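You operate a simulated robot arm through the tools that you are given. There is no shell and no other tool. Be economical: measure what you need, move in short steps, check, and stop when the job is done.

Carry out the task below with a simulated two-armed robot. There is one attempt and no reset: what you move stays moved.

Task
Pick up the carton labelled "spacers" from the top of the grey tool cabinet with one hand, pass it to the other hand and put it on the middle of the mill table. Set down upright: carton.

It is judged by the outcome, as a careful person would: the job done as asked, and still so three seconds after it is handed in. It fails if anything else is knocked over, pushed out of place, dropped, spilled or broken.

Robot
Two 7-joint arms with two-finger grippers on one trunk, on a base that drives. Base frame: it is fixed to the floor where the robot stands at the start and does not move with it; the origin is under the middle of the robot, x ahead of it, y to its left, z up; the surface under the hand at the start is at about z = 0.84. Lengths are in m, angles in degrees, forces in N, time in s.
The left shoulder is at the start at [0.042, 0.162, 1.13], the right one opposite. With the tool pointing down near the work surface each hand reaches from about 0.28 to 0.74 m from the robot's upright axis, wherever it stands, measured 20 degrees to its own side. Places, roughly: middle of the mill table [0.1, 2.1, 1.1]. Payload 2.45 kg a hand.
The TCP of each hand is the grasp point between the finger pads, 0.026 m short of the fingertips. In the tool frame z runs along the fingers and y along their closing line. Largest opening 0.096 m; the body of the gripper starts 0.069 m behind the TCP.
Orientation is that of the tool frame in the base frame, as [roll, pitch, yaw] about the fixed x, y, z axes, in that order (R = Rz(yaw) Ry(pitch) Rx(roll)). With the fingers straight down and closing along the base's y, the tool's x points along the base's -x, its y along +y and its z along -z.

Tools
- The arms move only by the tool arm_command. It takes "left_commands", "right_commands" or both (then of equal length, played together; a hand with none holds still); each is a list that holds one entry, the list of rows, each a list of 7 numbers: the shift along the tool's x, y, z in m, then the turn, a rotation vector about the tool's x, y, z in degrees, then the gripper command, from -1 (fully open) to 1 (shut), values between in proportion. In form: [[[x, y, z, ax, ay, az, hand], ...]]. A call has 1 to 8 rows; each row is the pose to reach, as a shift and turn from the pose commanded when the call began, along the tool's axes at that moment. Rows are played at 5 a second. More than 0.05 m and 8.6 degrees between two rows, or a gripper value outside its range, and nothing of the call is played. A pose out of reach is approached as far as the arm can. The call stops where the force on the tool passes 40 N (or 10 N more than at its start, if that is more) or the arm is blocked; 0.2 s more then pass. Each finger halts on what it meets, pressing with about 35 N; the grip force reading is that of the motor and also rises with nothing between the fingers. The clock runs only during rows and for 0.2 s after the last one: add rows that repeat a pose to give the fingers time. The reply holds the time, the measured pose of the TCP, the force on the tool along the base axes, the opening and the grip force, in the units named above and with some noise, with the torque about the TCP (base axes, N m) and any sound that the robot's microphone picked up, and new pictures: "views" is both (left out), scene, wrist or none (wrist: the cameras of the hands that moved).
- Cameras (640 x 400 px; columns grow to the right, rows downward): "scene" is now at [0.1065, 0.0014, 1.5821]; the picture's right is [0.05, -1.00, 0.00], its down [-0.84, -0.04, -0.55] and it looks along [0.55, 0.02, -0.84] (base axes); focal length 249 px, centre (320, 200). "left" rides on the left gripper at [0.082, -0.003, -0.098] in its tool frame; the picture's right is [0.04, 1.00, 0.00], its down [-0.73, 0.03, -0.68] and it looks along [-0.68, 0.03, 0.73] (tool axes); focal length 256 px, centre (320, 200). "right" rides on the right gripper at [0.082, 0.003, -0.098] in its tool frame; the picture's right is [-0.04, 1.00, 0.00], its down [-0.73, -0.03, -0.68] and it looks along [-0.68, -0.03, 0.73] (tool axes); focal length 256 px, centre (320, 200). There is no depth. A picture from a camera that has moved, and an enlarged one, comes with that camera's place and axes in the base frame and with its lens. The place of the scene camera against the robot may be out by one fixed shift of up to 0.018 m in any direction.
- raise_lower(by): slides the trunk up (or, below 0, down) by that many m; the arms and the scene camera ride with it, the base frame stays. It gives what a move gives, with no picture.
- base_move(legs): drives the robot by 1 to 6 legs, each [ahead, left, turn to the left] in m, m and degrees, along the robot's own axes; the way and the turn of a leg run together, so that a leg with both is an arc; at most 1.5 m and 180 degrees a leg. The arms and the cameras ride along, it lands a little off, and it stops where it bumps. It gives what a move gives, and a new picture of the scene camera.
- head_to(pan, tilt): turns the head with the scene camera to pan (to the left, within 120 degrees either way) and tilt (down, from -29 to 69), counted from straight ahead of the robot. It gives what a move gives, and a new picture of the scene camera.
- enlarge(camera, box): a new picture of the part [left, top, right, bottom] of that camera's present view, enlarged. The clock stands still meanwhile.
- finish_job(): hands the job in; it is judged then, once.

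Work in short steps. Places have to be worked out from the pictures, the camera data and where the tool is seen: move nearer, look again, correct. Check each grasp and each placing, and mend what went wrong. You have 120 turns and 260 pictures in all, those below and enlarged ones among them. Open the grippers and draw the arms clear of the work before you hand the job in, unless the task says otherwise; then end with one line.

The tools are called after ">>>" as a command line: name --argument value ..., lists and objects as JSON in quotes. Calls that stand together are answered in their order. arm_command: Moves the arms, as the interface text tells. Its arguments: {"type":"object","properties":{"left_commands":{"type":"array"},"right_commands":{"type":"array"},"views":{"type":"string","enum":["both","scene","wrist","none"]}},"required":[]} The other tools are called the same way: raise_lower (by) slides the trunk up or down; base_move (legs) drives the base; head_to (pan, tilt) turns the head that bears the scene camera; enlarge (camera, box) takes an enlarged picture of a part of a camera's view; finish_job () hands the job in.

At the start:

```text
t: 0.0
left_tcp_pos: [0.5673, 0.2556, 1.1444]
left_tool_rot: [-179.9, -0.1, 180.0]
left_force: [0.1, -0.2, -0.9]
left_moment: [-0.01, 0.02, 0.01]
left_grip_width: 0.0959
left_grasp_force: 0.1
right_tcp_pos: [0.584, -0.2258, 1.1445]
right_tool_rot: [-179.9, -0.1, -180.0]
right_force: [-0.5, -0.3, -0.1]
right_moment: [-0.01, 0.01, -0.04]
right_grip_width: 0.0961
right_grasp_force: 0.1
trunk travel left (down, up): [-0.3, 0.267]
robot x, y, heading: [0.0016, -0.0011, -0.2]
head pan, tilt: [2.6, 56.5]
```

scene: 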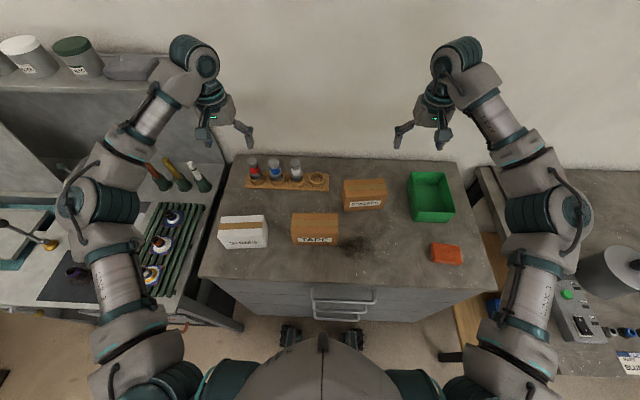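
right: 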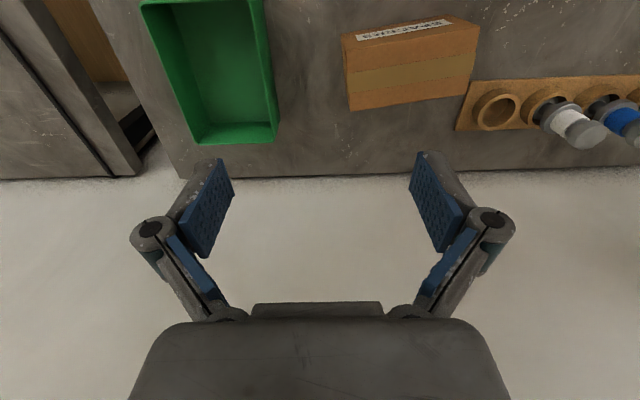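
left: 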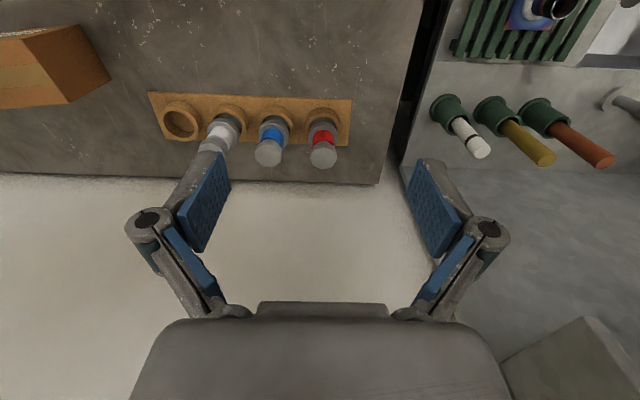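

The carton just right of centre seems to be "spacers"; I enlarge to read the labels.

>>> enlarge --camera "scene" --box '[210, 150, 470, 270]'

>>> head_to --pan 90 --tilt 25

```text
2.46 times, centred on (340, 210) of scene
camera zoom: at [0.1065, 0.0014, 1.5821], right [0.05, -1.0, 0.0], down [-0.84, -0.04, -0.55], along [0.55, 0.02, -0.84], focal length 613 px, centre (271, 175)
```

zoom: 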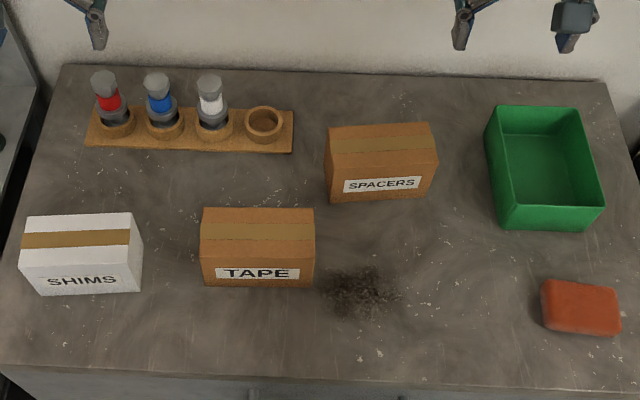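

```text
t: 1.6
left_tcp_pos: [0.5628, 0.2572, 1.147]
left_tool_rot: [-180.0, 0.0, 179.9]
left_force: [0.3, 0.6, 0.3]
left_moment: [0.0, -0.02, -0.02]
left_grip_width: 0.0961
left_grasp_force: 0.1
right_tcp_pos: [0.5811, -0.2257, 1.1466]
right_tool_rot: [-180.0, 0.1, -179.9]
right_force: [0.4, 0.1, -0.8]
right_moment: [0.01, 0.03, 0.01]
right_grip_width: 0.0959
right_grasp_force: 0.0
trunk travel left (down, up): [-0.3, 0.267]
robot x, y, heading: [-0.0012, -0.0023, 0.0]
head pan, tilt: [90.0, 25.0]
camera scene: at [0.0363, 0.0904, 1.6283], right [1.0, 0.0, -0.01], down [0.0, -0.42, -0.91], along [0.0, 0.91, -0.42], focal length 249 px, centre (320, 200)
```

scene: 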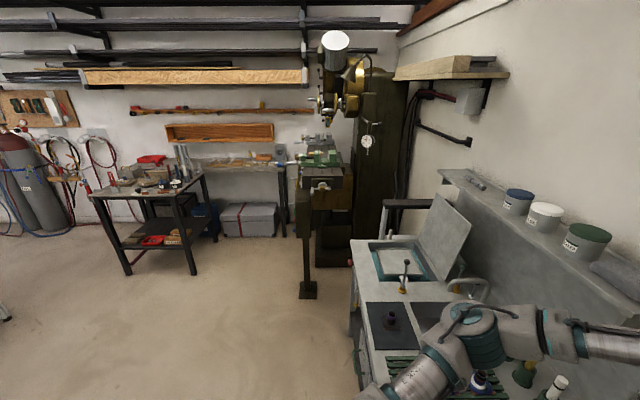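

The mill stands to the left of the robot; I enlarge its table.

>>> enlarge --camera "scene" --box '[260, 110, 400, 200]'

>>> enlarge --camera "right" --box '[300, 0, 500, 130]'

```text
4.44 times, centred on (330, 155) of scene
camera zoom: at [0.0363, 0.0904, 1.6283], right [1.0, 0.0, -0.01], down [0.0, -0.42, -0.91], along [0.0, 0.91, -0.42], focal length 1106 px, centre (276, 400)
```

zoom: 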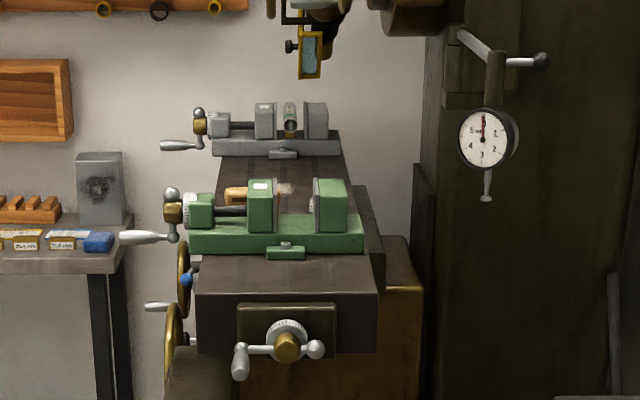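

```text
3.08 times, centred on (400, 65) of right
camera zoom: at [0.4981, -0.2214, 1.2458], right [0.04, 1.0, 0.0], down [0.73, -0.03, 0.68], along [0.68, -0.03, -0.73], focal length 788 px, centre (74, 615)
```

zoom: 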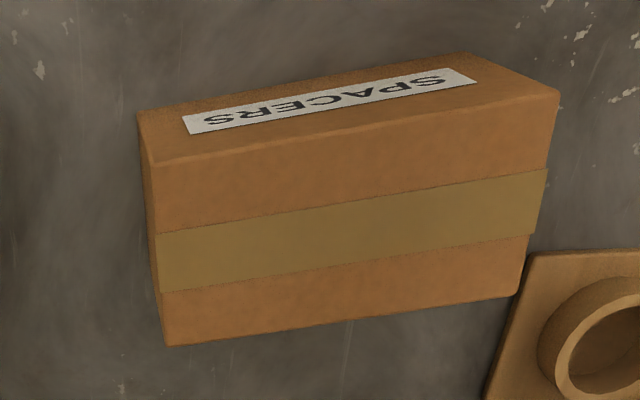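

Spacers carton is about 0.143 x 0.070 x 0.083 m, centred near (0.601, -0.122), turned ~7° left. The right hand will grip it across its short side near its right end, so I turn that hand −97° above it.

>>> arm_command --right_commands '[[[-0.003, 0.008, 0, 0, 0, -8.1, -1], [-0.006, 0.016, 0, 0, 0, -16.2, -1], [-0.009, 0.024, 0, 0, 0, -24.3, -1], [-0.012, 0.032, 0, 0, 0, -32.4, -1], [-0.015, 0.04, 0, 0, 0, -40.5, -1], [-0.018, 0.048, 0, 0, 0, -48.6, -1], [-0.021, 0.056, 0, 0, 0, -56.7, -1], [-0.025, 0.062, 0, 0, 0, -64.8, -1]]]' --views "none"

>>> arm_command --right_commands '[[[0, 0, 0, 0, 0, -8, -1], [0, 0, 0, 0, 0, -16, -1], [0, 0, 0, 0, 0, -24, -1], [0, 0, 0, 0, 0, -32, -1], [0, 0, 0, 0, 0, -32, -1]]]' --views "wrist"

>>> head_to --pan 0 --tilt 56

```text
t: 3.4
left_tcp_pos: [0.5619, 0.2594, 1.1467]
left_tool_rot: [-179.9, 0.2, -179.9]
left_force: [0.1, -0.2, -0.1]
left_moment: [-0.01, 0.01, 0.0]
left_grip_width: 0.096
left_grasp_force: 0.0
right_tcp_pos: [0.4664, -0.1052, 1.1214]
right_tool_rot: [-179.6, 0.3, -115.9]
right_force: [-1.3, 0.6, 0.5]
right_moment: [0.01, -0.01, 0.01]
right_grip_width: 0.0961
right_grasp_force: 0.0
right hand out of reach, approached as far as the arm can: row 4, 5, 6, 7, 8
trunk travel left (down, up): [-0.3, 0.267]
robot x, y, heading: [0.0019, 0.0001, -0.1]
head pan, tilt: [90.0, 25.0]
```

```text
t: 4.6
left_tcp_pos: [0.563, 0.2568, 1.1467]
left_tool_rot: [-179.9, 0.0, 180.0]
left_force: [-0.2, 0.1, -0.1]
left_moment: [0.01, 0.03, 0.0]
left_grip_width: 0.096
left_grasp_force: 0.0
right_tcp_pos: [0.3233, -0.0527, 1.1021]
right_tool_rot: [-179.8, -0.1, -83.2]
right_force: [1.0, -0.4, -0.3]
right_moment: [0.02, 0.02, 0.01]
right_grip_width: 0.096
right_grasp_force: 0.1
right hand out of reach, approached as far as the arm can: row 1, 2, 3, 4, 5
trunk travel left (down, up): [-0.3, 0.267]
robot x, y, heading: [-0.0019, 0.0012, -0.0]
head pan, tilt: [90.0, 25.0]
camera right: at [0.3288, -0.1339, 1.2015], right [-1.0, -0.08, 0.0], down [-0.06, 0.73, 0.68], along [-0.05, 0.68, -0.73], focal length 256 px, centre (320, 200)
```

right: 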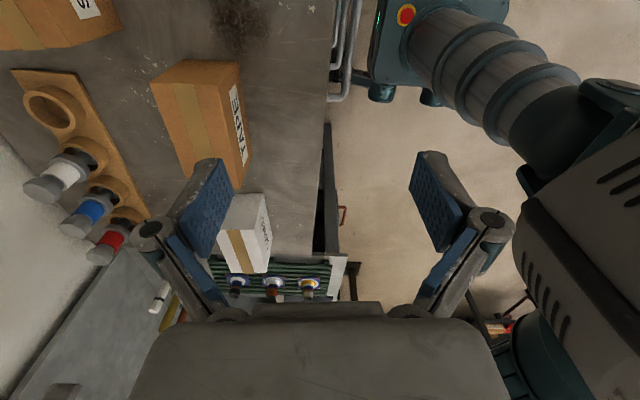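

```text
t: 6.3
left_tcp_pos: [0.5624, 0.2569, 1.1462]
left_tool_rot: [-179.9, 0.3, -180.0]
left_force: [0.0, 0.1, 0.8]
left_moment: [0.02, -0.02, -0.01]
left_grip_width: 0.0962
left_grasp_force: 0.1
right_tcp_pos: [0.3219, -0.053, 1.102]
right_tool_rot: [-179.8, -0.1, -83.3]
right_force: [-0.5, 0.4, 1.0]
right_moment: [0.0, 0.04, -0.01]
right_grip_width: 0.0959
right_grasp_force: 0.1
trunk travel left (down, up): [-0.3, 0.267]
robot x, y, heading: [0.0011, -0.0011, -0.0]
head pan, tilt: [0.0, 56.0]
camera scene: at [0.1063, -0.0005, 1.5828], right [0.0, -1.0, 0.0], down [-0.83, 0.0, -0.56], along [0.56, 0.0, -0.83], focal length 249 px, centre (320, 200)
```

scene: 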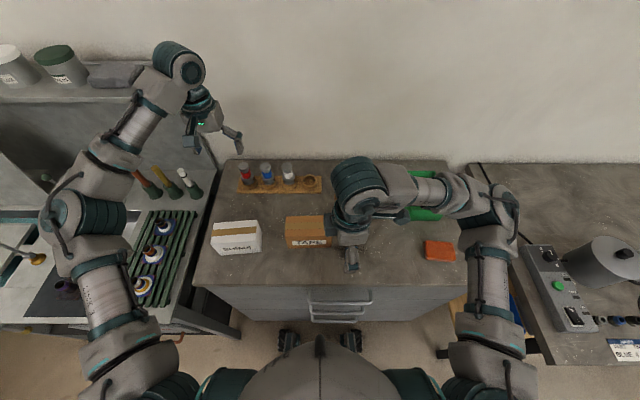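

That yaw direction pulls the right wrist out of reach. I turn back, and will try the other direction.

>>> arm_command --right_commands '[[[0, 0, 0, 0, 0, 8, -1], [0, 0, 0, 0, 0, 16, -1], [0, 0, 0, 0, 0, 24, -1], [0, 0, 0, 0, 0, 32, -1], [0, 0, 0, 0, 0, 40, -1], [0, 0, 0, 0, 0, 48, -1], [0, 0, 0, 0, 0, 56, -1], [0, 0, 0, 0, 0, 64, -1]]]' --views "none"

>>> arm_command --right_commands '[[[0, 0, 0, 0, 0, 8, -1], [0, 0, 0, 0, 0, 16, -1], [0, 0, 0, 0, 0, 24, -1], [0, 0, 0, 0, 0, 32, -1], [0, 0, 0, 0, 0, 40, -1], [0, 0, 0, 0, 0, 48, -1], [0, 0, 0, 0, 0, 56, -1], [0, 0, 0, 0, 0, 64, -1]]]' --views "none"

>>> arm_command --right_commands '[[[0, 0, 0, 0, 0, 8, -1], [0, 0, 0, 0, 0, 16, -1], [0, 0, 0, 0, 0, 24, -1], [0, 0, 0, 0, 0, 32, -1], [0, 0, 0, 0, 0, 40, -1], [0, 0, 0, 0, 0, 48, -1], [0, 0, 0, 0, 0, 52, -1]]]' --views "both"

```text
t: 8.1
left_tcp_pos: [0.5621, 0.2566, 1.1468]
left_tool_rot: [-179.9, 0.2, 180.0]
left_force: [-0.3, 0.3, 0.3]
left_moment: [-0.01, 0.0, -0.02]
left_grip_width: 0.0962
left_grasp_force: 0.0
right_tcp_pos: [0.3256, -0.0507, 1.109]
right_tool_rot: [-179.9, 0.0, -147.3]
right_force: [-0.8, -0.1, -0.5]
right_moment: [0.01, 0.02, 0.03]
right_grip_width: 0.0959
right_grasp_force: 0.0
trunk travel left (down, up): [-0.3, 0.267]
robot x, y, heading: [0.001, -0.001, 0.1]
head pan, tilt: [0.0, 56.0]
```

```text
t: 9.9
left_tcp_pos: [0.5627, 0.2574, 1.1464]
left_tool_rot: [-179.8, 0.2, 179.9]
left_force: [0.4, -1.0, -0.3]
left_moment: [-0.02, -0.02, 0.01]
left_grip_width: 0.096
left_grasp_force: 0.1
right_tcp_pos: [0.3258, -0.0494, 1.1071]
right_tool_rot: [-179.9, 0.2, 148.6]
right_force: [0.2, 0.0, -0.3]
right_moment: [-0.01, 0.01, 0.0]
right_grip_width: 0.0961
right_grasp_force: 0.2
trunk travel left (down, up): [-0.3, 0.267]
robot x, y, heading: [-0.0035, -0.0005, -0.1]
head pan, tilt: [0.0, 56.0]
```

```text
t: 11.5
left_tcp_pos: [0.5632, 0.2585, 1.1466]
left_tool_rot: [-179.9, 0.2, 180.0]
left_force: [0.2, 0.3, 0.7]
left_moment: [0.03, 0.02, 0.04]
left_grip_width: 0.096
left_grasp_force: 0.0
right_tcp_pos: [0.3256, -0.0502, 1.1083]
right_tool_rot: [179.9, 0.2, 96.7]
right_force: [-0.2, -0.2, 0.3]
right_moment: [0.02, 0.02, -0.01]
right_grip_width: 0.0957
right_grasp_force: 0.0
trunk travel left (down, up): [-0.3, 0.267]
robot x, y, heading: [-0.0001, -0.003, 0.3]
head pan, tilt: [0.0, 56.0]
camera scene: at [0.1062, -0.0005, 1.5828], right [0.0, -1.0, 0.0], down [-0.83, 0.0, -0.56], along [0.56, 0.0, -0.83], focal length 249 px, centre (320, 200)
camera right: at [0.3196, 0.0321, 1.2067], right [1.0, 0.08, 0.0], down [0.05, -0.73, 0.68], along [0.05, -0.68, -0.73], focal length 256 px, centre (320, 200)
```

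scene: 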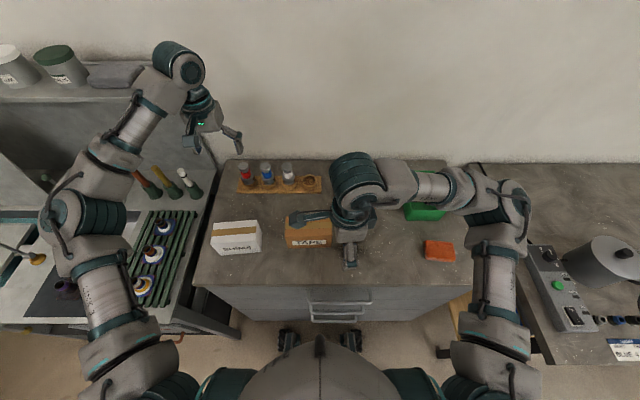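
right: 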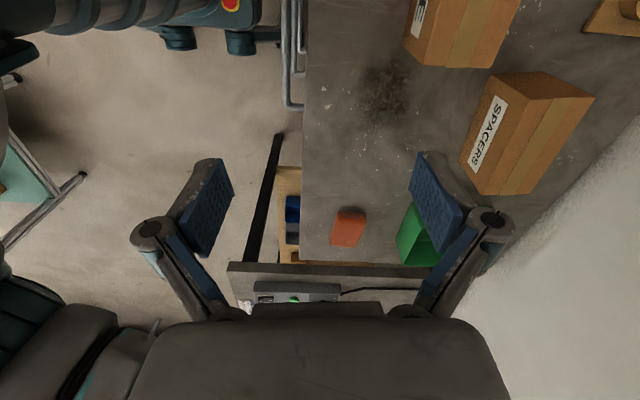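

The commanded pose clamps to what was reached, and +97° works here. I now move the hand out towards above the carton at (0.606, -0.164).

>>> arm_command --right_commands '[[[-0.021, 0.038, 0, 0, 0, 0, -1], [-0.042, 0.076, 0, 0, 0, 0, -1], [-0.063, 0.114, 0, 0, 0, 0, -1], [-0.084, 0.152, 0, 0, 0, 0, -1], [-0.105, 0.19, 0, 0, 0, 0, -1], [-0.126, 0.228, 0, 0, 0, 0, -1], [-0.146, 0.265, 0, 0, 0, 0, -1], [-0.146, 0.265, 0, 0, 0, 0, -1]]]' --views "both"

```text
t: 13.3
left_tcp_pos: [0.562, 0.2568, 1.1473]
left_tool_rot: [180.0, 0.3, -179.9]
left_force: [-1.1, 0.4, 0.0]
left_moment: [0.02, 0.03, -0.03]
left_grip_width: 0.0961
left_grasp_force: 0.0
right_tcp_pos: [0.6059, -0.1645, 1.1081]
right_tool_rot: [179.7, 0.1, 96.9]
right_force: [0.6, -0.3, -0.3]
right_moment: [0.01, -0.01, 0.0]
right_grip_width: 0.0957
right_grasp_force: 0.1
trunk travel left (down, up): [-0.3, 0.267]
robot x, y, heading: [0.0011, -0.0008, 0.0]
head pan, tilt: [0.0, 56.0]
camera scene: at [0.1067, -0.001, 1.5828], right [0.0, -1.0, 0.0], down [-0.83, 0.0, -0.56], along [0.56, 0.0, -0.83], focal length 249 px, centre (320, 200)
camera right: at [0.599, -0.0826, 1.2079], right [1.0, 0.08, 0.0], down [0.06, -0.73, 0.68], along [0.06, -0.68, -0.73], focal length 256 px, centre (320, 200)
```

scene: 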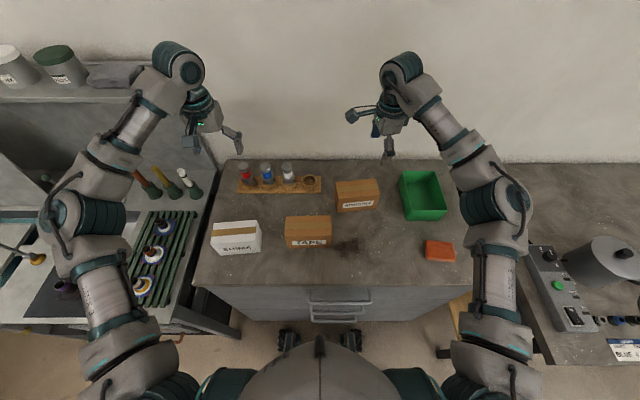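
right: 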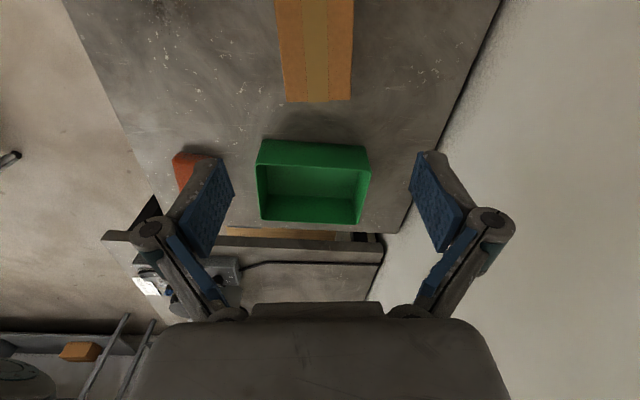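

Now it's in place above the carton with fingers along its short side. I check the hand closely for a camera body, as it matters for the handover.

>>> enlarge --camera "scene" --box '[320, 40, 460, 220]'

>>> enlarge --camera "right" --box '[240, 0, 400, 110]'

```text
2.22 times, centred on (390, 130) of scene
camera zoom: at [0.1067, -0.001, 1.5828], right [0.0, -1.0, 0.0], down [-0.83, 0.0, -0.56], along [0.56, 0.0, -0.83], focal length 553 px, centre (164, 356)
```

zoom: 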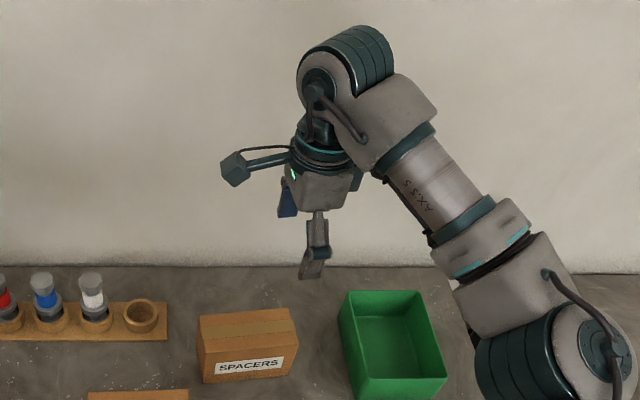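

```text
3.64 times, centred on (320, 55) of right
camera zoom: at [0.599, -0.0826, 1.2079], right [1.0, 0.08, 0.0], down [0.06, -0.73, 0.68], along [0.06, -0.68, -0.73], focal length 931 px, centre (320, 727)
```

zoom: 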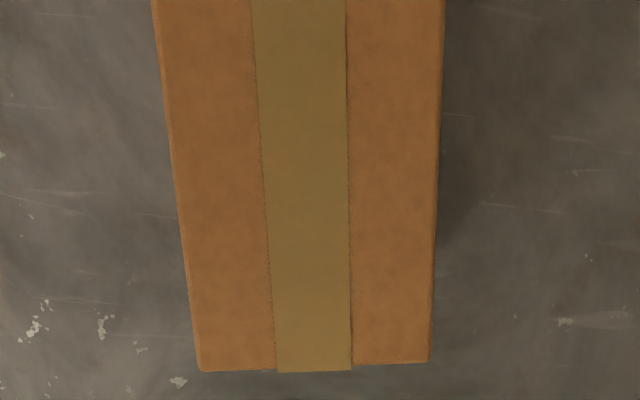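

The camera body is real, so the hands must not face cameras at each other; the left will take the carton from its left end, nearly horizontal. Carton and hand line up, so I lower to z≈0.887.

>>> arm_command --right_commands '[[[-0.004, -0.001, 0.044, 0, 0, 0, -1], [-0.004, -0.001, 0.088, 0, 0, 0, -1], [-0.004, -0.001, 0.13, 0, 0, 0, -1], [-0.004, -0.001, 0.165, 0, 0, 0, -1], [-0.004, -0.001, 0.195, 0, 0, 0, -1], [-0.004, -0.001, 0.221, 0, 0, 0, -1], [-0.004, -0.001, 0.221, 0, 0, 0, -1]]]' --views "both"

```text
t: 14.9
left_tcp_pos: [0.5621, 0.256, 1.1477]
left_tool_rot: [179.9, 0.1, 180.0]
left_force: [0.1, -0.6, 1.1]
left_moment: [-0.03, -0.05, 0.01]
left_grip_width: 0.096
left_grasp_force: 0.1
right_tcp_pos: [0.6067, -0.1692, 0.8867]
right_tool_rot: [179.8, 0.1, 96.8]
right_force: [-0.2, 0.0, -0.3]
right_moment: [0.02, 0.06, 0.02]
right_grip_width: 0.0962
right_grasp_force: 0.0
trunk travel left (down, up): [-0.3, 0.267]
robot x, y, heading: [0.0034, 0.0027, -0.0]
head pan, tilt: [0.0, 56.0]
camera scene: at [0.1069, -0.0014, 1.5828], right [0.0, -1.0, 0.0], down [-0.83, 0.0, -0.56], along [0.56, 0.0, -0.83], focal length 249 px, centre (320, 200)
camera right: at [0.5995, -0.0876, 0.9848], right [1.0, 0.08, 0.0], down [0.06, -0.73, 0.68], along [0.06, -0.68, -0.73], focal length 256 px, centre (320, 200)
```

scene: 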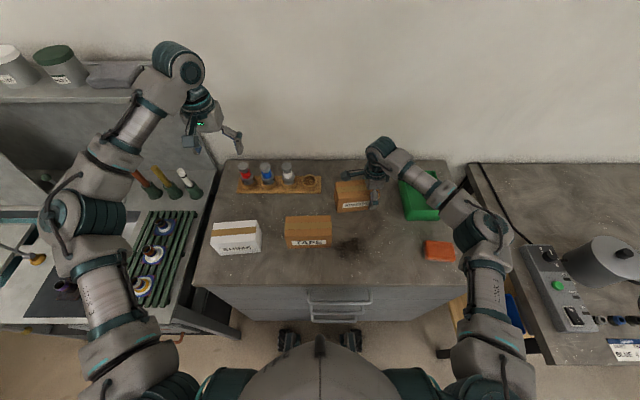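
right: 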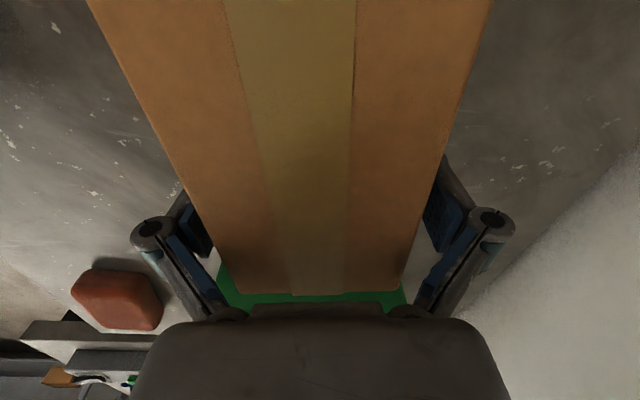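

Fingers straddle the carton with clearance on both sides; I close the gripper.

>>> arm_command --right_commands '[[[0, 0, 0, 0, 0, 0, 0], [0, 0, 0, 0, 0, 0, 1], [0, 0, 0, 0, 0, 0, 1], [0, 0, 0, 0, 0, 0, 1]]]' --views "wrist"

>>> arm_command --right_commands '[[[0, 0, -0.01, 0, 0, 0, 1], [0, 0, -0.03, 0, 0, 0, 1], [0, 0, -0.07, 0, 0, 0, 1], [0, 0, -0.11, 0, 0, 0, 1], [0, 0, -0.15, 0, 0, 0, 1], [0, 0, -0.19, 0, 0, 0, 1], [0, 0, -0.21, 0, 0, 0, 1]]]' --views "both"

```text
t: 15.9
left_tcp_pos: [0.5614, 0.2573, 1.1473]
left_tool_rot: [180.0, 0.2, -180.0]
left_force: [-0.8, 0.1, 0.6]
left_moment: [-0.02, 0.0, -0.01]
left_grip_width: 0.0963
left_grasp_force: 0.0
right_tcp_pos: [0.6061, -0.1698, 0.8878]
right_tool_rot: [179.7, 0.0, 96.8]
right_force: [4.5, -1.3, 17.0]
right_moment: [0.14, 0.17, 0.38]
right_grip_width: 0.0728
right_grasp_force: 35.0
trunk travel left (down, up): [-0.3, 0.267]
robot x, y, heading: [0.0032, -0.0002, 0.1]
head pan, tilt: [0.0, 56.0]
camera right: at [0.5993, -0.0875, 0.987], right [1.0, 0.08, 0.01], down [0.05, -0.73, 0.68], along [0.06, -0.68, -0.73], focal length 256 px, centre (320, 200)
```

right: 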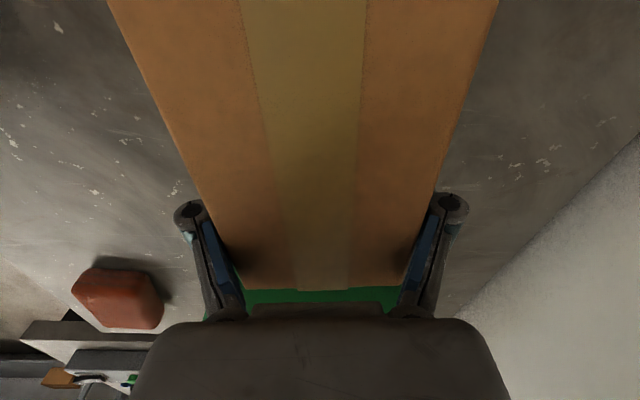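

```text
t: 17.5
left_tcp_pos: [0.5625, 0.2563, 1.1463]
left_tool_rot: [-179.9, 0.1, -179.9]
left_force: [0.8, 0.3, -1.4]
left_moment: [-0.02, -0.02, -0.01]
left_grip_width: 0.0959
left_grasp_force: 0.0
right_tcp_pos: [0.6059, -0.1693, 1.0994]
right_tool_rot: [179.9, 0.1, 96.8]
right_force: [0.3, -0.2, -6.2]
right_moment: [-0.27, -0.01, 0.02]
right_grip_width: 0.0694
right_grasp_force: 34.7
trunk travel left (down, up): [-0.3, 0.267]
robot x, y, heading: [-0.0048, -0.0022, 0.1]
head pan, tilt: [0.0, 56.0]
camera scene: at [0.1082, -0.0011, 1.5826], right [0.0, -1.0, 0.0], down [-0.83, 0.0, -0.55], along [0.55, 0.0, -0.83], focal length 249 px, centre (320, 200)
camera right: at [0.6, -0.0875, 1.1974], right [1.0, 0.08, 0.0], down [0.06, -0.73, 0.68], along [0.05, -0.68, -0.73], focal length 256 px, centre (320, 200)
```

scene: 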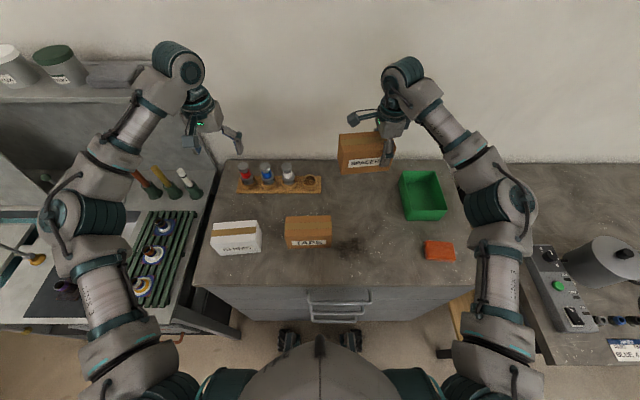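
right: 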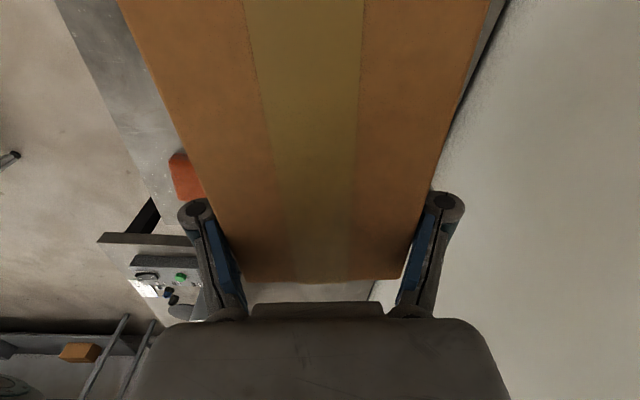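

Carton is held securely (about 0.63 kg). I bring it to the middle in front of the robot, turned to yaw 150 so the left hand can take its near-left end, tilted.

>>> arm_command --right_commands '[[[0.016, -0.001, -0.003, 0, 0, -6.65, 1], [0.033, -0.003, -0.006, 0, 0, -13.3, 1], [0.05, -0.004, -0.009, 0, 0, -20, 1], [0.066, -0.006, -0.012, 0, 0, -26.6, 1], [0.083, -0.007, -0.015, 0, 0, -33.3, 1], [0.1, -0.009, -0.018, 0, 0, -40, 1], [0.116, -0.01, -0.02, 0, 0, -46.6, 1], [0.131, -0.011, -0.02, 0, 0, -53.2, 1]]]' --views "scene"

```text
t: 19.3
left_tcp_pos: [0.5634, 0.2569, 1.1479]
left_tool_rot: [-179.9, 0.1, 180.0]
left_force: [0.7, 0.6, 0.3]
left_moment: [-0.05, -0.02, -0.02]
left_grip_width: 0.0958
left_grasp_force: 0.0
right_tcp_pos: [0.58, -0.0363, 1.1186]
right_tool_rot: [180.0, 0.1, 150.1]
right_force: [0.2, -0.3, -6.5]
right_moment: [-0.16, -0.2, 0.02]
right_grip_width: 0.0696
right_grasp_force: 34.9
trunk travel left (down, up): [-0.3, 0.267]
robot x, y, heading: [-0.0016, -0.0007, 0.0]
head pan, tilt: [0.0, 56.0]
camera scene: at [0.1083, 0.001, 1.5826], right [0.0, -1.0, 0.0], down [-0.83, 0.0, -0.55], along [0.55, 0.0, -0.83], focal length 249 px, centre (320, 200)
```

scene: 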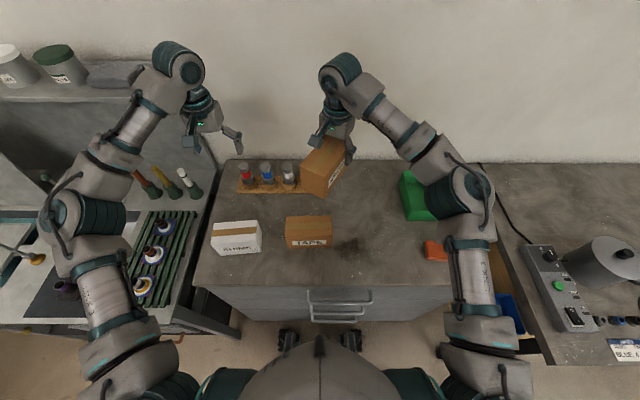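

Carton is turned as planned. Now the left hand: pull back and turn to yaw 150, then tilt 40° so it points forward-right and down.

>>> arm_command --left_commands '[[[0.024, -0.009, -0.004, 0, 0, 6, -1], [0.048, -0.018, -0.008, 0, 0, 12, -1], [0.072, -0.028, -0.012, 0, 0, 18, -1], [0.096, -0.038, -0.015, 0, 0, 24, -1], [0.12, -0.048, -0.015, 0, 0, 30, -1], [0.143, -0.057, -0.015, 0, 0, 30, -1], [0.143, -0.057, -0.015, 0, 0, 30, -1]]]' --views "none"

>>> arm_command --left_commands '[[[0, 0, 0, 0, -8, 0, -1], [0, 0, 0, 0, -16, 0, -1], [0, 0, 0, 0, -24, 0, -1], [0, 0, 0, 0, -32, 0, -1], [0, 0, 0, 0, -40, 0, -1], [0, 0, 0, 0, -40, 0, -1]]]' --views "both"

```text
t: 20.9
left_tcp_pos: [0.4184, 0.2012, 1.1627]
left_tool_rot: [-179.9, 0.1, 150.0]
left_force: [0.3, 0.2, -0.1]
left_moment: [0.0, 0.01, -0.04]
left_grip_width: 0.0961
left_grasp_force: 0.1
right_tcp_pos: [0.5792, -0.0369, 1.1187]
right_tool_rot: [179.9, 0.2, 149.9]
right_force: [0.5, 0.2, -5.0]
right_moment: [-0.15, -0.21, -0.01]
right_grip_width: 0.0699
right_grasp_force: 35.3
trunk travel left (down, up): [-0.3, 0.267]
robot x, y, heading: [-0.0039, -0.0005, 0.3]
head pan, tilt: [0.0, 56.0]
```

```text
t: 22.3
left_tcp_pos: [0.4221, 0.1997, 1.1613]
left_tool_rot: [-180.0, 40.2, 150.0]
left_force: [-0.1, -0.4, 0.2]
left_moment: [-0.03, 0.01, 0.01]
left_grip_width: 0.0959
left_grasp_force: 0.0
right_tcp_pos: [0.5792, -0.0373, 1.1179]
right_tool_rot: [180.0, 0.1, 150.0]
right_force: [-1.0, 0.4, -5.4]
right_moment: [-0.13, -0.25, 0.01]
right_grip_width: 0.0697
right_grasp_force: 34.1
trunk travel left (down, up): [-0.3, 0.267]
robot x, y, heading: [-0.0027, 0.0016, 0.1]
head pan, tilt: [0.0, 56.0]
camera scene: at [0.1074, 0.001, 1.5827], right [0.0, -1.0, 0.0], down [-0.83, 0.0, -0.55], along [0.55, 0.0, -0.83], focal length 249 px, centre (320, 200)
camera left: at [0.3099, 0.2596, 1.1844], right [0.47, 0.88, -0.03], down [0.12, -0.04, 0.99], along [0.87, -0.47, -0.12], focal length 256 px, centre (320, 200)
```

scene: 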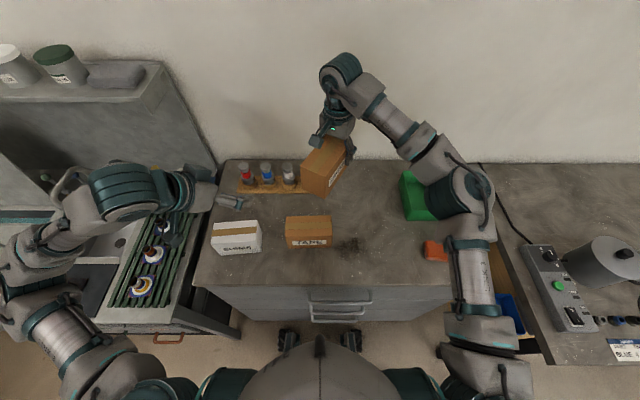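
left: 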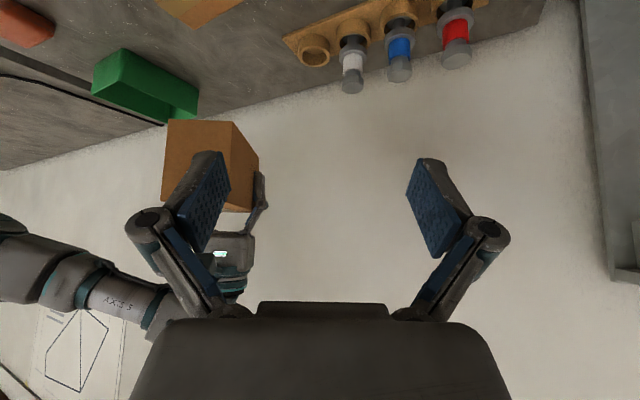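

The left hand is tilted well and the carton end is seen where computed. I move to a pre-grasp 0.1 m short along the approach line.

>>> arm_command --left_commands '[[[-0.02, -0.026, 0.008, 0, 0, 0, -1], [-0.039, -0.052, 0.016, 0, 0, 0, -1], [-0.058, -0.078, 0.024, 0, 0, 0, -1], [-0.077, -0.104, 0.032, 0, 0, 0, -1], [-0.096, -0.127, 0.041, 0, 0, 0, -1], [-0.096, -0.127, 0.041, 0, 0, 0, -1]]]' --views "both"

```text
t: 23.7
left_tcp_pos: [0.4424, 0.0384, 1.1916]
left_tool_rot: [179.8, 40.2, 150.0]
left_force: [0.0, 0.1, -0.6]
left_moment: [-0.04, 0.02, -0.03]
left_grip_width: 0.0959
left_grasp_force: 0.1
right_tcp_pos: [0.5784, -0.0392, 1.119]
right_tool_rot: [179.9, 0.1, 150.0]
right_force: [-0.7, 1.0, -6.4]
right_moment: [-0.18, -0.24, 0.0]
right_grip_width: 0.0697
right_grasp_force: 35.5
trunk travel left (down, up): [-0.3, 0.267]
robot x, y, heading: [-0.0016, -0.0006, 0.1]
head pan, tilt: [0.0, 56.0]
camera scene: at [0.1074, -0.0022, 1.5827], right [0.0, -1.0, 0.0], down [-0.83, 0.0, -0.55], along [0.55, 0.0, -0.83], focal length 249 px, centre (320, 200)
camera left: at [0.3315, 0.0982, 1.2153], right [0.47, 0.88, -0.02], down [0.12, -0.04, 0.99], along [0.87, -0.47, -0.12], focal length 256 px, centre (320, 200)
```

scene: 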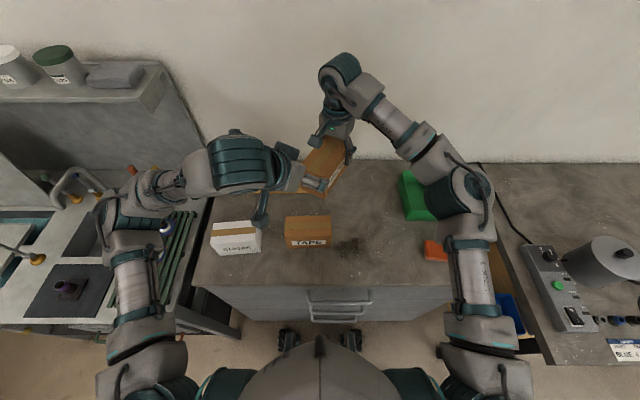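
left: 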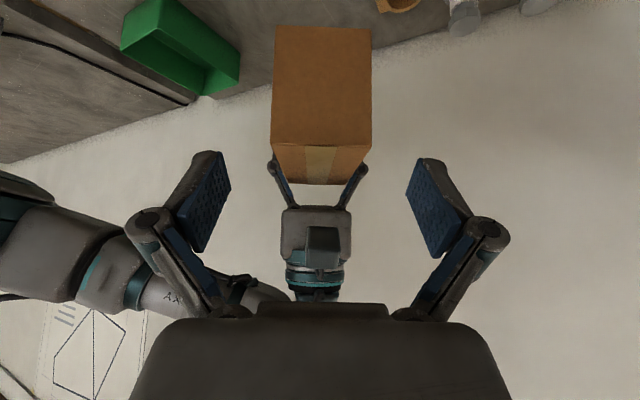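

Carton end lies centred between the left fingers. I advance 0.1 m along the approach line.

>>> arm_command --left_commands '[[[0, 0, 0.025, 0, 0, 0, -1], [0, 0, 0.05, 0, 0, 0, -1], [0, 0, 0.07, 0, 0, 0, -1], [0, 0, 0.087, 0, 0, 0, -1], [0, 0, 0.1, 0, 0, 0, -1], [0, 0, 0.1, 0, 0, 0, -1]]]' --views "both"

```text
t: 25.1
left_tcp_pos: [0.4979, 0.0058, 1.1159]
left_tool_rot: [180.0, 40.1, 150.0]
left_force: [0.0, -0.1, -1.1]
left_moment: [-0.01, -0.03, 0.02]
left_grip_width: 0.0959
left_grasp_force: 0.0
right_tcp_pos: [0.5777, -0.0392, 1.118]
right_tool_rot: [180.0, 0.1, 150.0]
right_force: [-0.2, -0.1, -5.4]
right_moment: [-0.13, -0.25, -0.01]
right_grip_width: 0.0699
right_grasp_force: 34.5
trunk travel left (down, up): [-0.3, 0.267]
robot x, y, heading: [-0.0026, -0.0001, -0.1]
head pan, tilt: [0.0, 56.0]
camera scene: at [0.1077, -0.0017, 1.5827], right [0.0, -1.0, 0.0], down [-0.83, 0.0, -0.55], along [0.55, 0.0, -0.83], focal length 249 px, centre (320, 200)
camera left: at [0.3881, 0.066, 1.1398], right [0.47, 0.88, -0.03], down [0.12, -0.04, 0.99], along [0.87, -0.47, -0.12], focal length 256 px, centre (320, 200)
```

scene: 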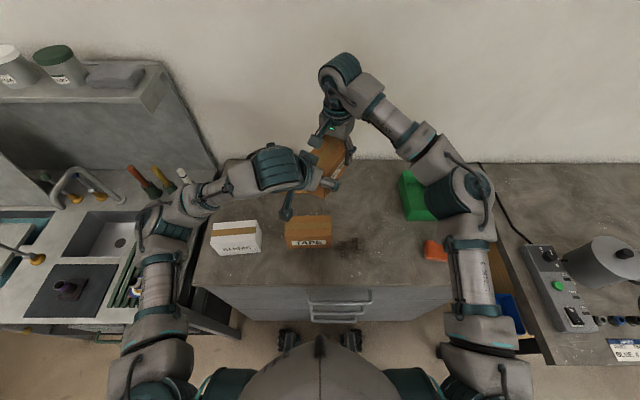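
left: 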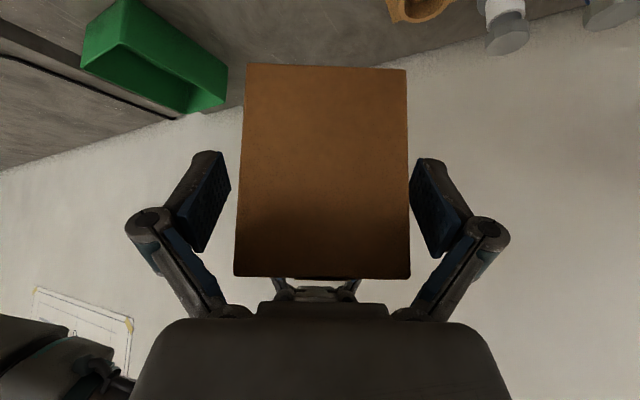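

The end is about 2 cm inside the fingers; I go 7 mm further in and close the left gripper.

>>> arm_command --left_commands '[[[-0.005, 0, 0.0045, 0, 0, 0, -1], [-0.005, 0, 0.0045, 0, 0, 0, 0], [-0.005, 0, 0.0045, 0, 0, 0, 1], [-0.005, 0, 0.0045, 0, 0, 0, 1], [-0.005, 0, 0.0045, 0, 0, 0, 1]]]' --views "wrist"

```text
t: 26.4
left_tcp_pos: [0.4981, 0.003, 1.1209]
left_tool_rot: [179.6, 40.6, 149.7]
left_force: [-11.5, 5.4, 10.6]
left_moment: [0.07, -0.09, 0.06]
left_grip_width: 0.0746
left_grasp_force: 34.9
right_tcp_pos: [0.5764, -0.0436, 1.118]
right_tool_rot: [-179.8, 0.7, 149.6]
right_force: [11.4, -5.7, -15.3]
right_moment: [-0.64, -0.91, -0.02]
right_grip_width: 0.0699
right_grasp_force: 35.0
trunk travel left (down, up): [-0.3, 0.267]
robot x, y, heading: [0.0003, 0.0029, -0.2]
head pan, tilt: [0.0, 56.0]
stopped in row 5 (right hand): the force on the tool passed its limit at 41 N (the readings are from after the stop); the commanded pose is now the measured one
camera left: at [0.3882, 0.0633, 1.1431], right [0.47, 0.88, -0.02], down [0.11, -0.04, 0.99], along [0.87, -0.47, -0.12], focal length 256 px, centre (320, 200)
```

left: 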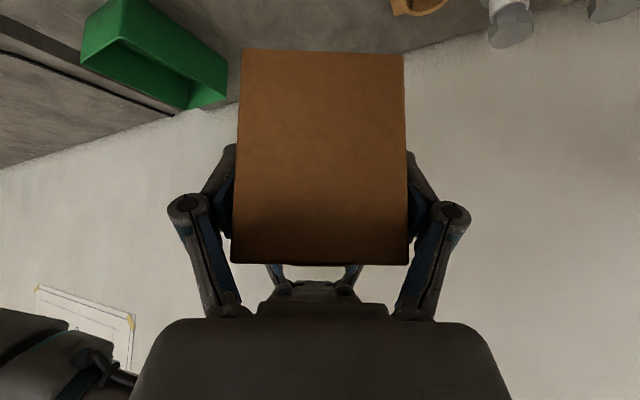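

Both hands hold the carton with small internal forces. I open the right gripper while the left holds.

>>> arm_command --left_commands '[[[0, 0, 0, 0, 0, 0, 1], [0, 0, 0, 0, 0, 0, 1], [0, 0, 0, 0, 0, 0, 1], [0, 0, 0, 0, 0, 0, 1], [0, 0, 0, 0, 0, 0, 1]]]' --right_commands '[[[0, 0, 0, 0, 0, 0, 1], [0, 0, 0, 0, 0, 0, 0.4], [0, 0, 0, 0, 0, 0, -0.4], [0, 0, 0, 0, 0, 0, -1], [0, 0, 0, 0, 0, 0, -1]]]' --views "both"

```text
t: 27.6
left_tcp_pos: [0.4997, 0.004, 1.1188]
left_tool_rot: [179.7, 40.5, 149.9]
left_force: [-0.2, -0.3, 0.3]
left_moment: [0.18, 0.26, 0.0]
left_grip_width: 0.0697
left_grasp_force: 35.0
right_tcp_pos: [0.5761, -0.0382, 1.1211]
right_tool_rot: [179.9, 0.4, 149.8]
right_force: [-0.5, 0.1, 0.2]
right_moment: [0.0, 0.03, 0.01]
right_grip_width: 0.0959
right_grasp_force: 0.1
trunk travel left (down, up): [-0.3, 0.267]
robot x, y, heading: [0.0009, 0.0003, 0.3]
head pan, tilt: [0.0, 56.0]
camera scene: at [0.1079, -0.0017, 1.5827], right [0.0, -1.0, 0.0], down [-0.83, 0.0, -0.55], along [0.55, 0.0, -0.83], focal length 249 px, centre (320, 200)
camera right: at [0.506, 0.0047, 1.219], right [0.54, 0.84, 0.0], down [0.61, -0.39, 0.68], along [0.58, -0.37, -0.73], focal length 256 px, centre (320, 200)
camera left: at [0.3894, 0.0631, 1.1414], right [0.47, 0.88, -0.02], down [0.12, -0.04, 0.99], along [0.87, -0.47, -0.12], focal length 256 px, centre (320, 200)
```

scene: 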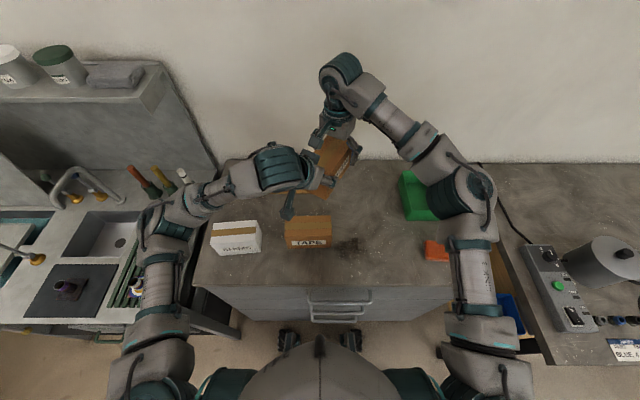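
right: 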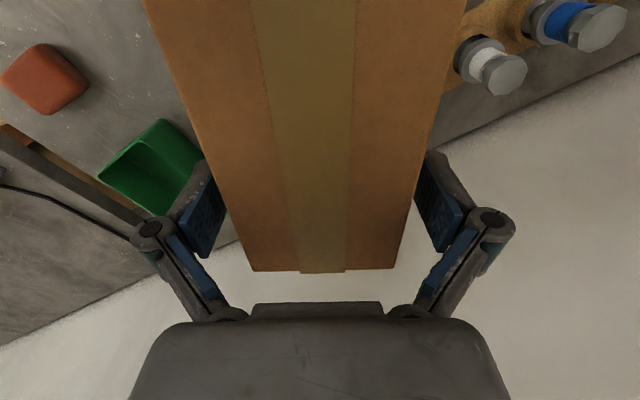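
left: 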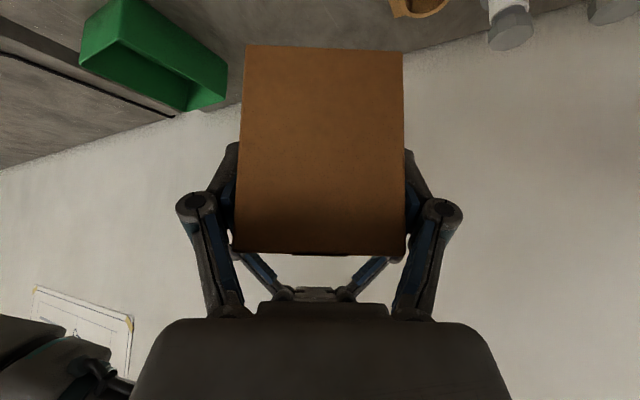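

The left hand holds the carton alone. I raise the right hand straight up and then move it away to the right.

>>> arm_command --right_commands '[[[0, 0, -0.03, 0, 0, 0, -1], [0, 0, -0.07, 0, 0, 0, -1], [0, 0, -0.11, 0, 0, 0, -1], [-0.02, -0.035, -0.12, 0, 0, 0, -1], [-0.04, -0.07, -0.12, 0, 0, 0, -1], [-0.06, -0.105, -0.12, 0, 0, 0, -1], [-0.08, -0.14, -0.12, 0, 0, 0, -1], [-0.1, -0.173, -0.12, 0, 0, 0, -1]]]' --views "both"

```text
t: 29.4
left_tcp_pos: [0.4988, 0.0034, 1.1188]
left_tool_rot: [179.7, 40.4, 149.7]
left_force: [-0.3, 0.1, -0.7]
left_moment: [0.15, 0.22, -0.02]
left_grip_width: 0.07
left_grasp_force: 34.7
right_tcp_pos: [0.5731, -0.2446, 1.2398]
right_tool_rot: [179.9, 0.3, 149.8]
right_force: [-0.3, 0.1, -0.2]
right_moment: [0.0, -0.05, -0.01]
right_grip_width: 0.0959
right_grasp_force: 0.1
trunk travel left (down, up): [-0.3, 0.267]
robot x, y, heading: [-0.0001, 0.0027, 0.3]
head pan, tilt: [0.0, 56.0]
camera scene: at [0.1076, -0.0037, 1.5827], right [0.0, -1.0, 0.0], down [-0.83, 0.0, -0.55], along [0.55, 0.0, -0.83], focal length 249 px, centre (320, 200)
camera right: at [0.5039, -0.1995, 1.3388], right [0.54, 0.84, 0.0], down [0.61, -0.39, 0.68], along [0.58, -0.37, -0.73], focal length 256 px, centre (320, 200)
```

scene: 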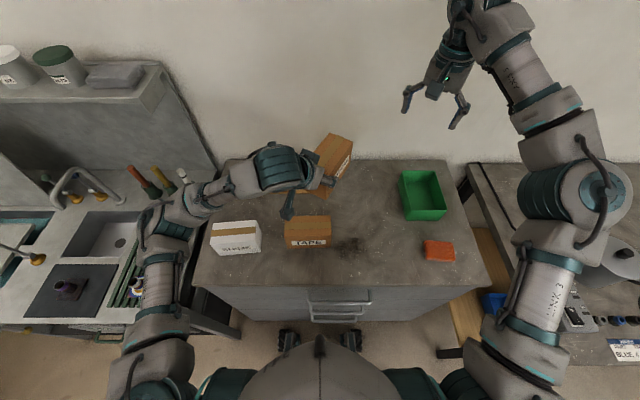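
right: 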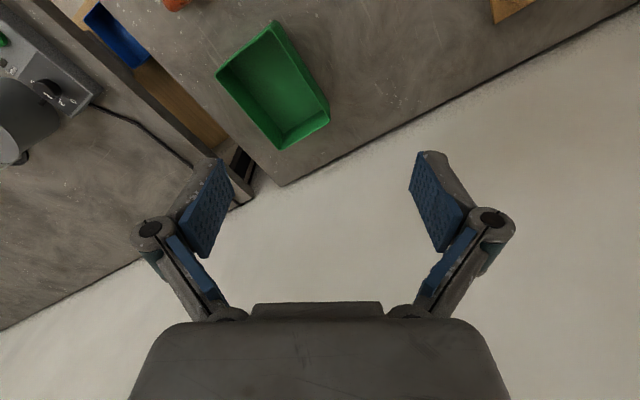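

Left hand has it firmly. I tuck the right arm in and look left-behind for the driving route.

>>> arm_command --right_commands '[[[0.024, -0.03, 0, 0, 0, 0, -1], [0.048, -0.06, 0, 0, 0, 0, -1], [0.072, -0.09, 0, 0, 0, 0, -1], [0.096, -0.12, 0, 0, 0, 0, -1], [0.12, -0.15, 0, 0, 0, 0, -1], [0.144, -0.18, 0, 0, 0, 0, -1], [0.167, -0.21, 0, 0, 0, 0, -1]]]' --views "none"

>>> head_to --pan 120 --tilt 35

>>> head_to --pan -120 --tilt 35

```text
t: 31.0
left_tcp_pos: [0.4983, 0.0012, 1.1218]
left_tool_rot: [179.5, 40.5, 149.7]
left_force: [-1.1, -0.4, 0.4]
left_moment: [0.12, 0.26, 0.03]
left_grip_width: 0.0698
left_grasp_force: 34.6
right_tcp_pos: [0.3214, -0.3396, 1.2402]
right_tool_rot: [179.7, 0.5, 149.7]
right_force: [-0.7, 0.1, -0.8]
right_moment: [0.0, -0.04, 0.0]
right_grip_width: 0.0958
right_grasp_force: 0.0
trunk travel left (down, up): [-0.3, 0.267]
robot x, y, heading: [-0.0024, -0.0009, 0.1]
head pan, tilt: [0.0, 56.0]
```

```text
t: 33.0
left_tcp_pos: [0.5001, 0.0026, 1.1192]
left_tool_rot: [179.7, 40.5, 149.8]
left_force: [0.3, 0.3, -0.1]
left_moment: [0.16, 0.23, 0.0]
left_grip_width: 0.0696
left_grasp_force: 34.9
right_tcp_pos: [0.325, -0.3395, 1.2394]
right_tool_rot: [179.7, 0.3, 149.7]
right_force: [-0.1, -0.3, -0.3]
right_moment: [0.01, 0.01, -0.01]
right_grip_width: 0.0959
right_grasp_force: 0.1
trunk travel left (down, up): [-0.3, 0.267]
robot x, y, heading: [0.005, 0.0035, -0.1]
head pan, tilt: [120.0, 35.0]
camera scene: at [-0.0092, 0.0713, 1.6129], right [0.87, 0.5, 0.0], down [0.28, -0.5, -0.82], along [-0.41, 0.71, -0.57], focal length 249 px, centre (320, 200)
```

scene: 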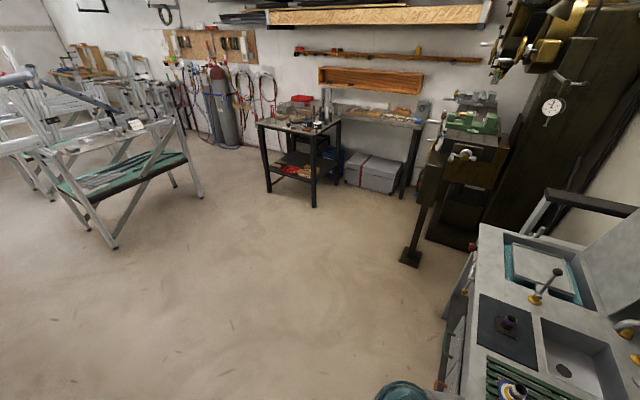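

```text
t: 36.4
left_tcp_pos: [0.4996, 0.0022, 1.1188]
left_tool_rot: [179.5, 40.3, 149.8]
left_force: [0.5, 0.1, -0.3]
left_moment: [0.17, 0.26, 0.01]
left_grip_width: 0.0695
left_grasp_force: 35.0
right_tcp_pos: [0.3258, -0.3384, 1.2387]
right_tool_rot: [179.9, 0.4, 149.7]
right_force: [-0.5, -0.9, 0.6]
right_moment: [0.02, -0.01, -0.01]
right_grip_width: 0.0959
right_grasp_force: 0.0
trunk travel left (down, up): [-0.3, 0.267]
robot x, y, heading: [0.0004, 0.0031, -0.0]
head pan, tilt: [-120.0, 35.0]
camera scene: at [-0.0093, -0.0815, 1.6126], right [-0.87, 0.5, 0.0], down [0.28, 0.5, -0.82], along [-0.41, -0.71, -0.57], focal length 249 px, centre (320, 200)
```

scene: 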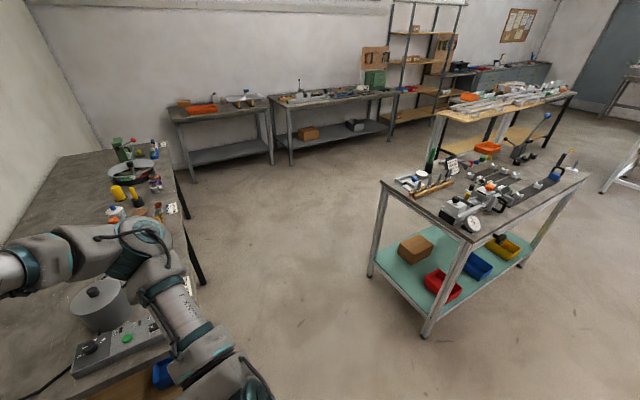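

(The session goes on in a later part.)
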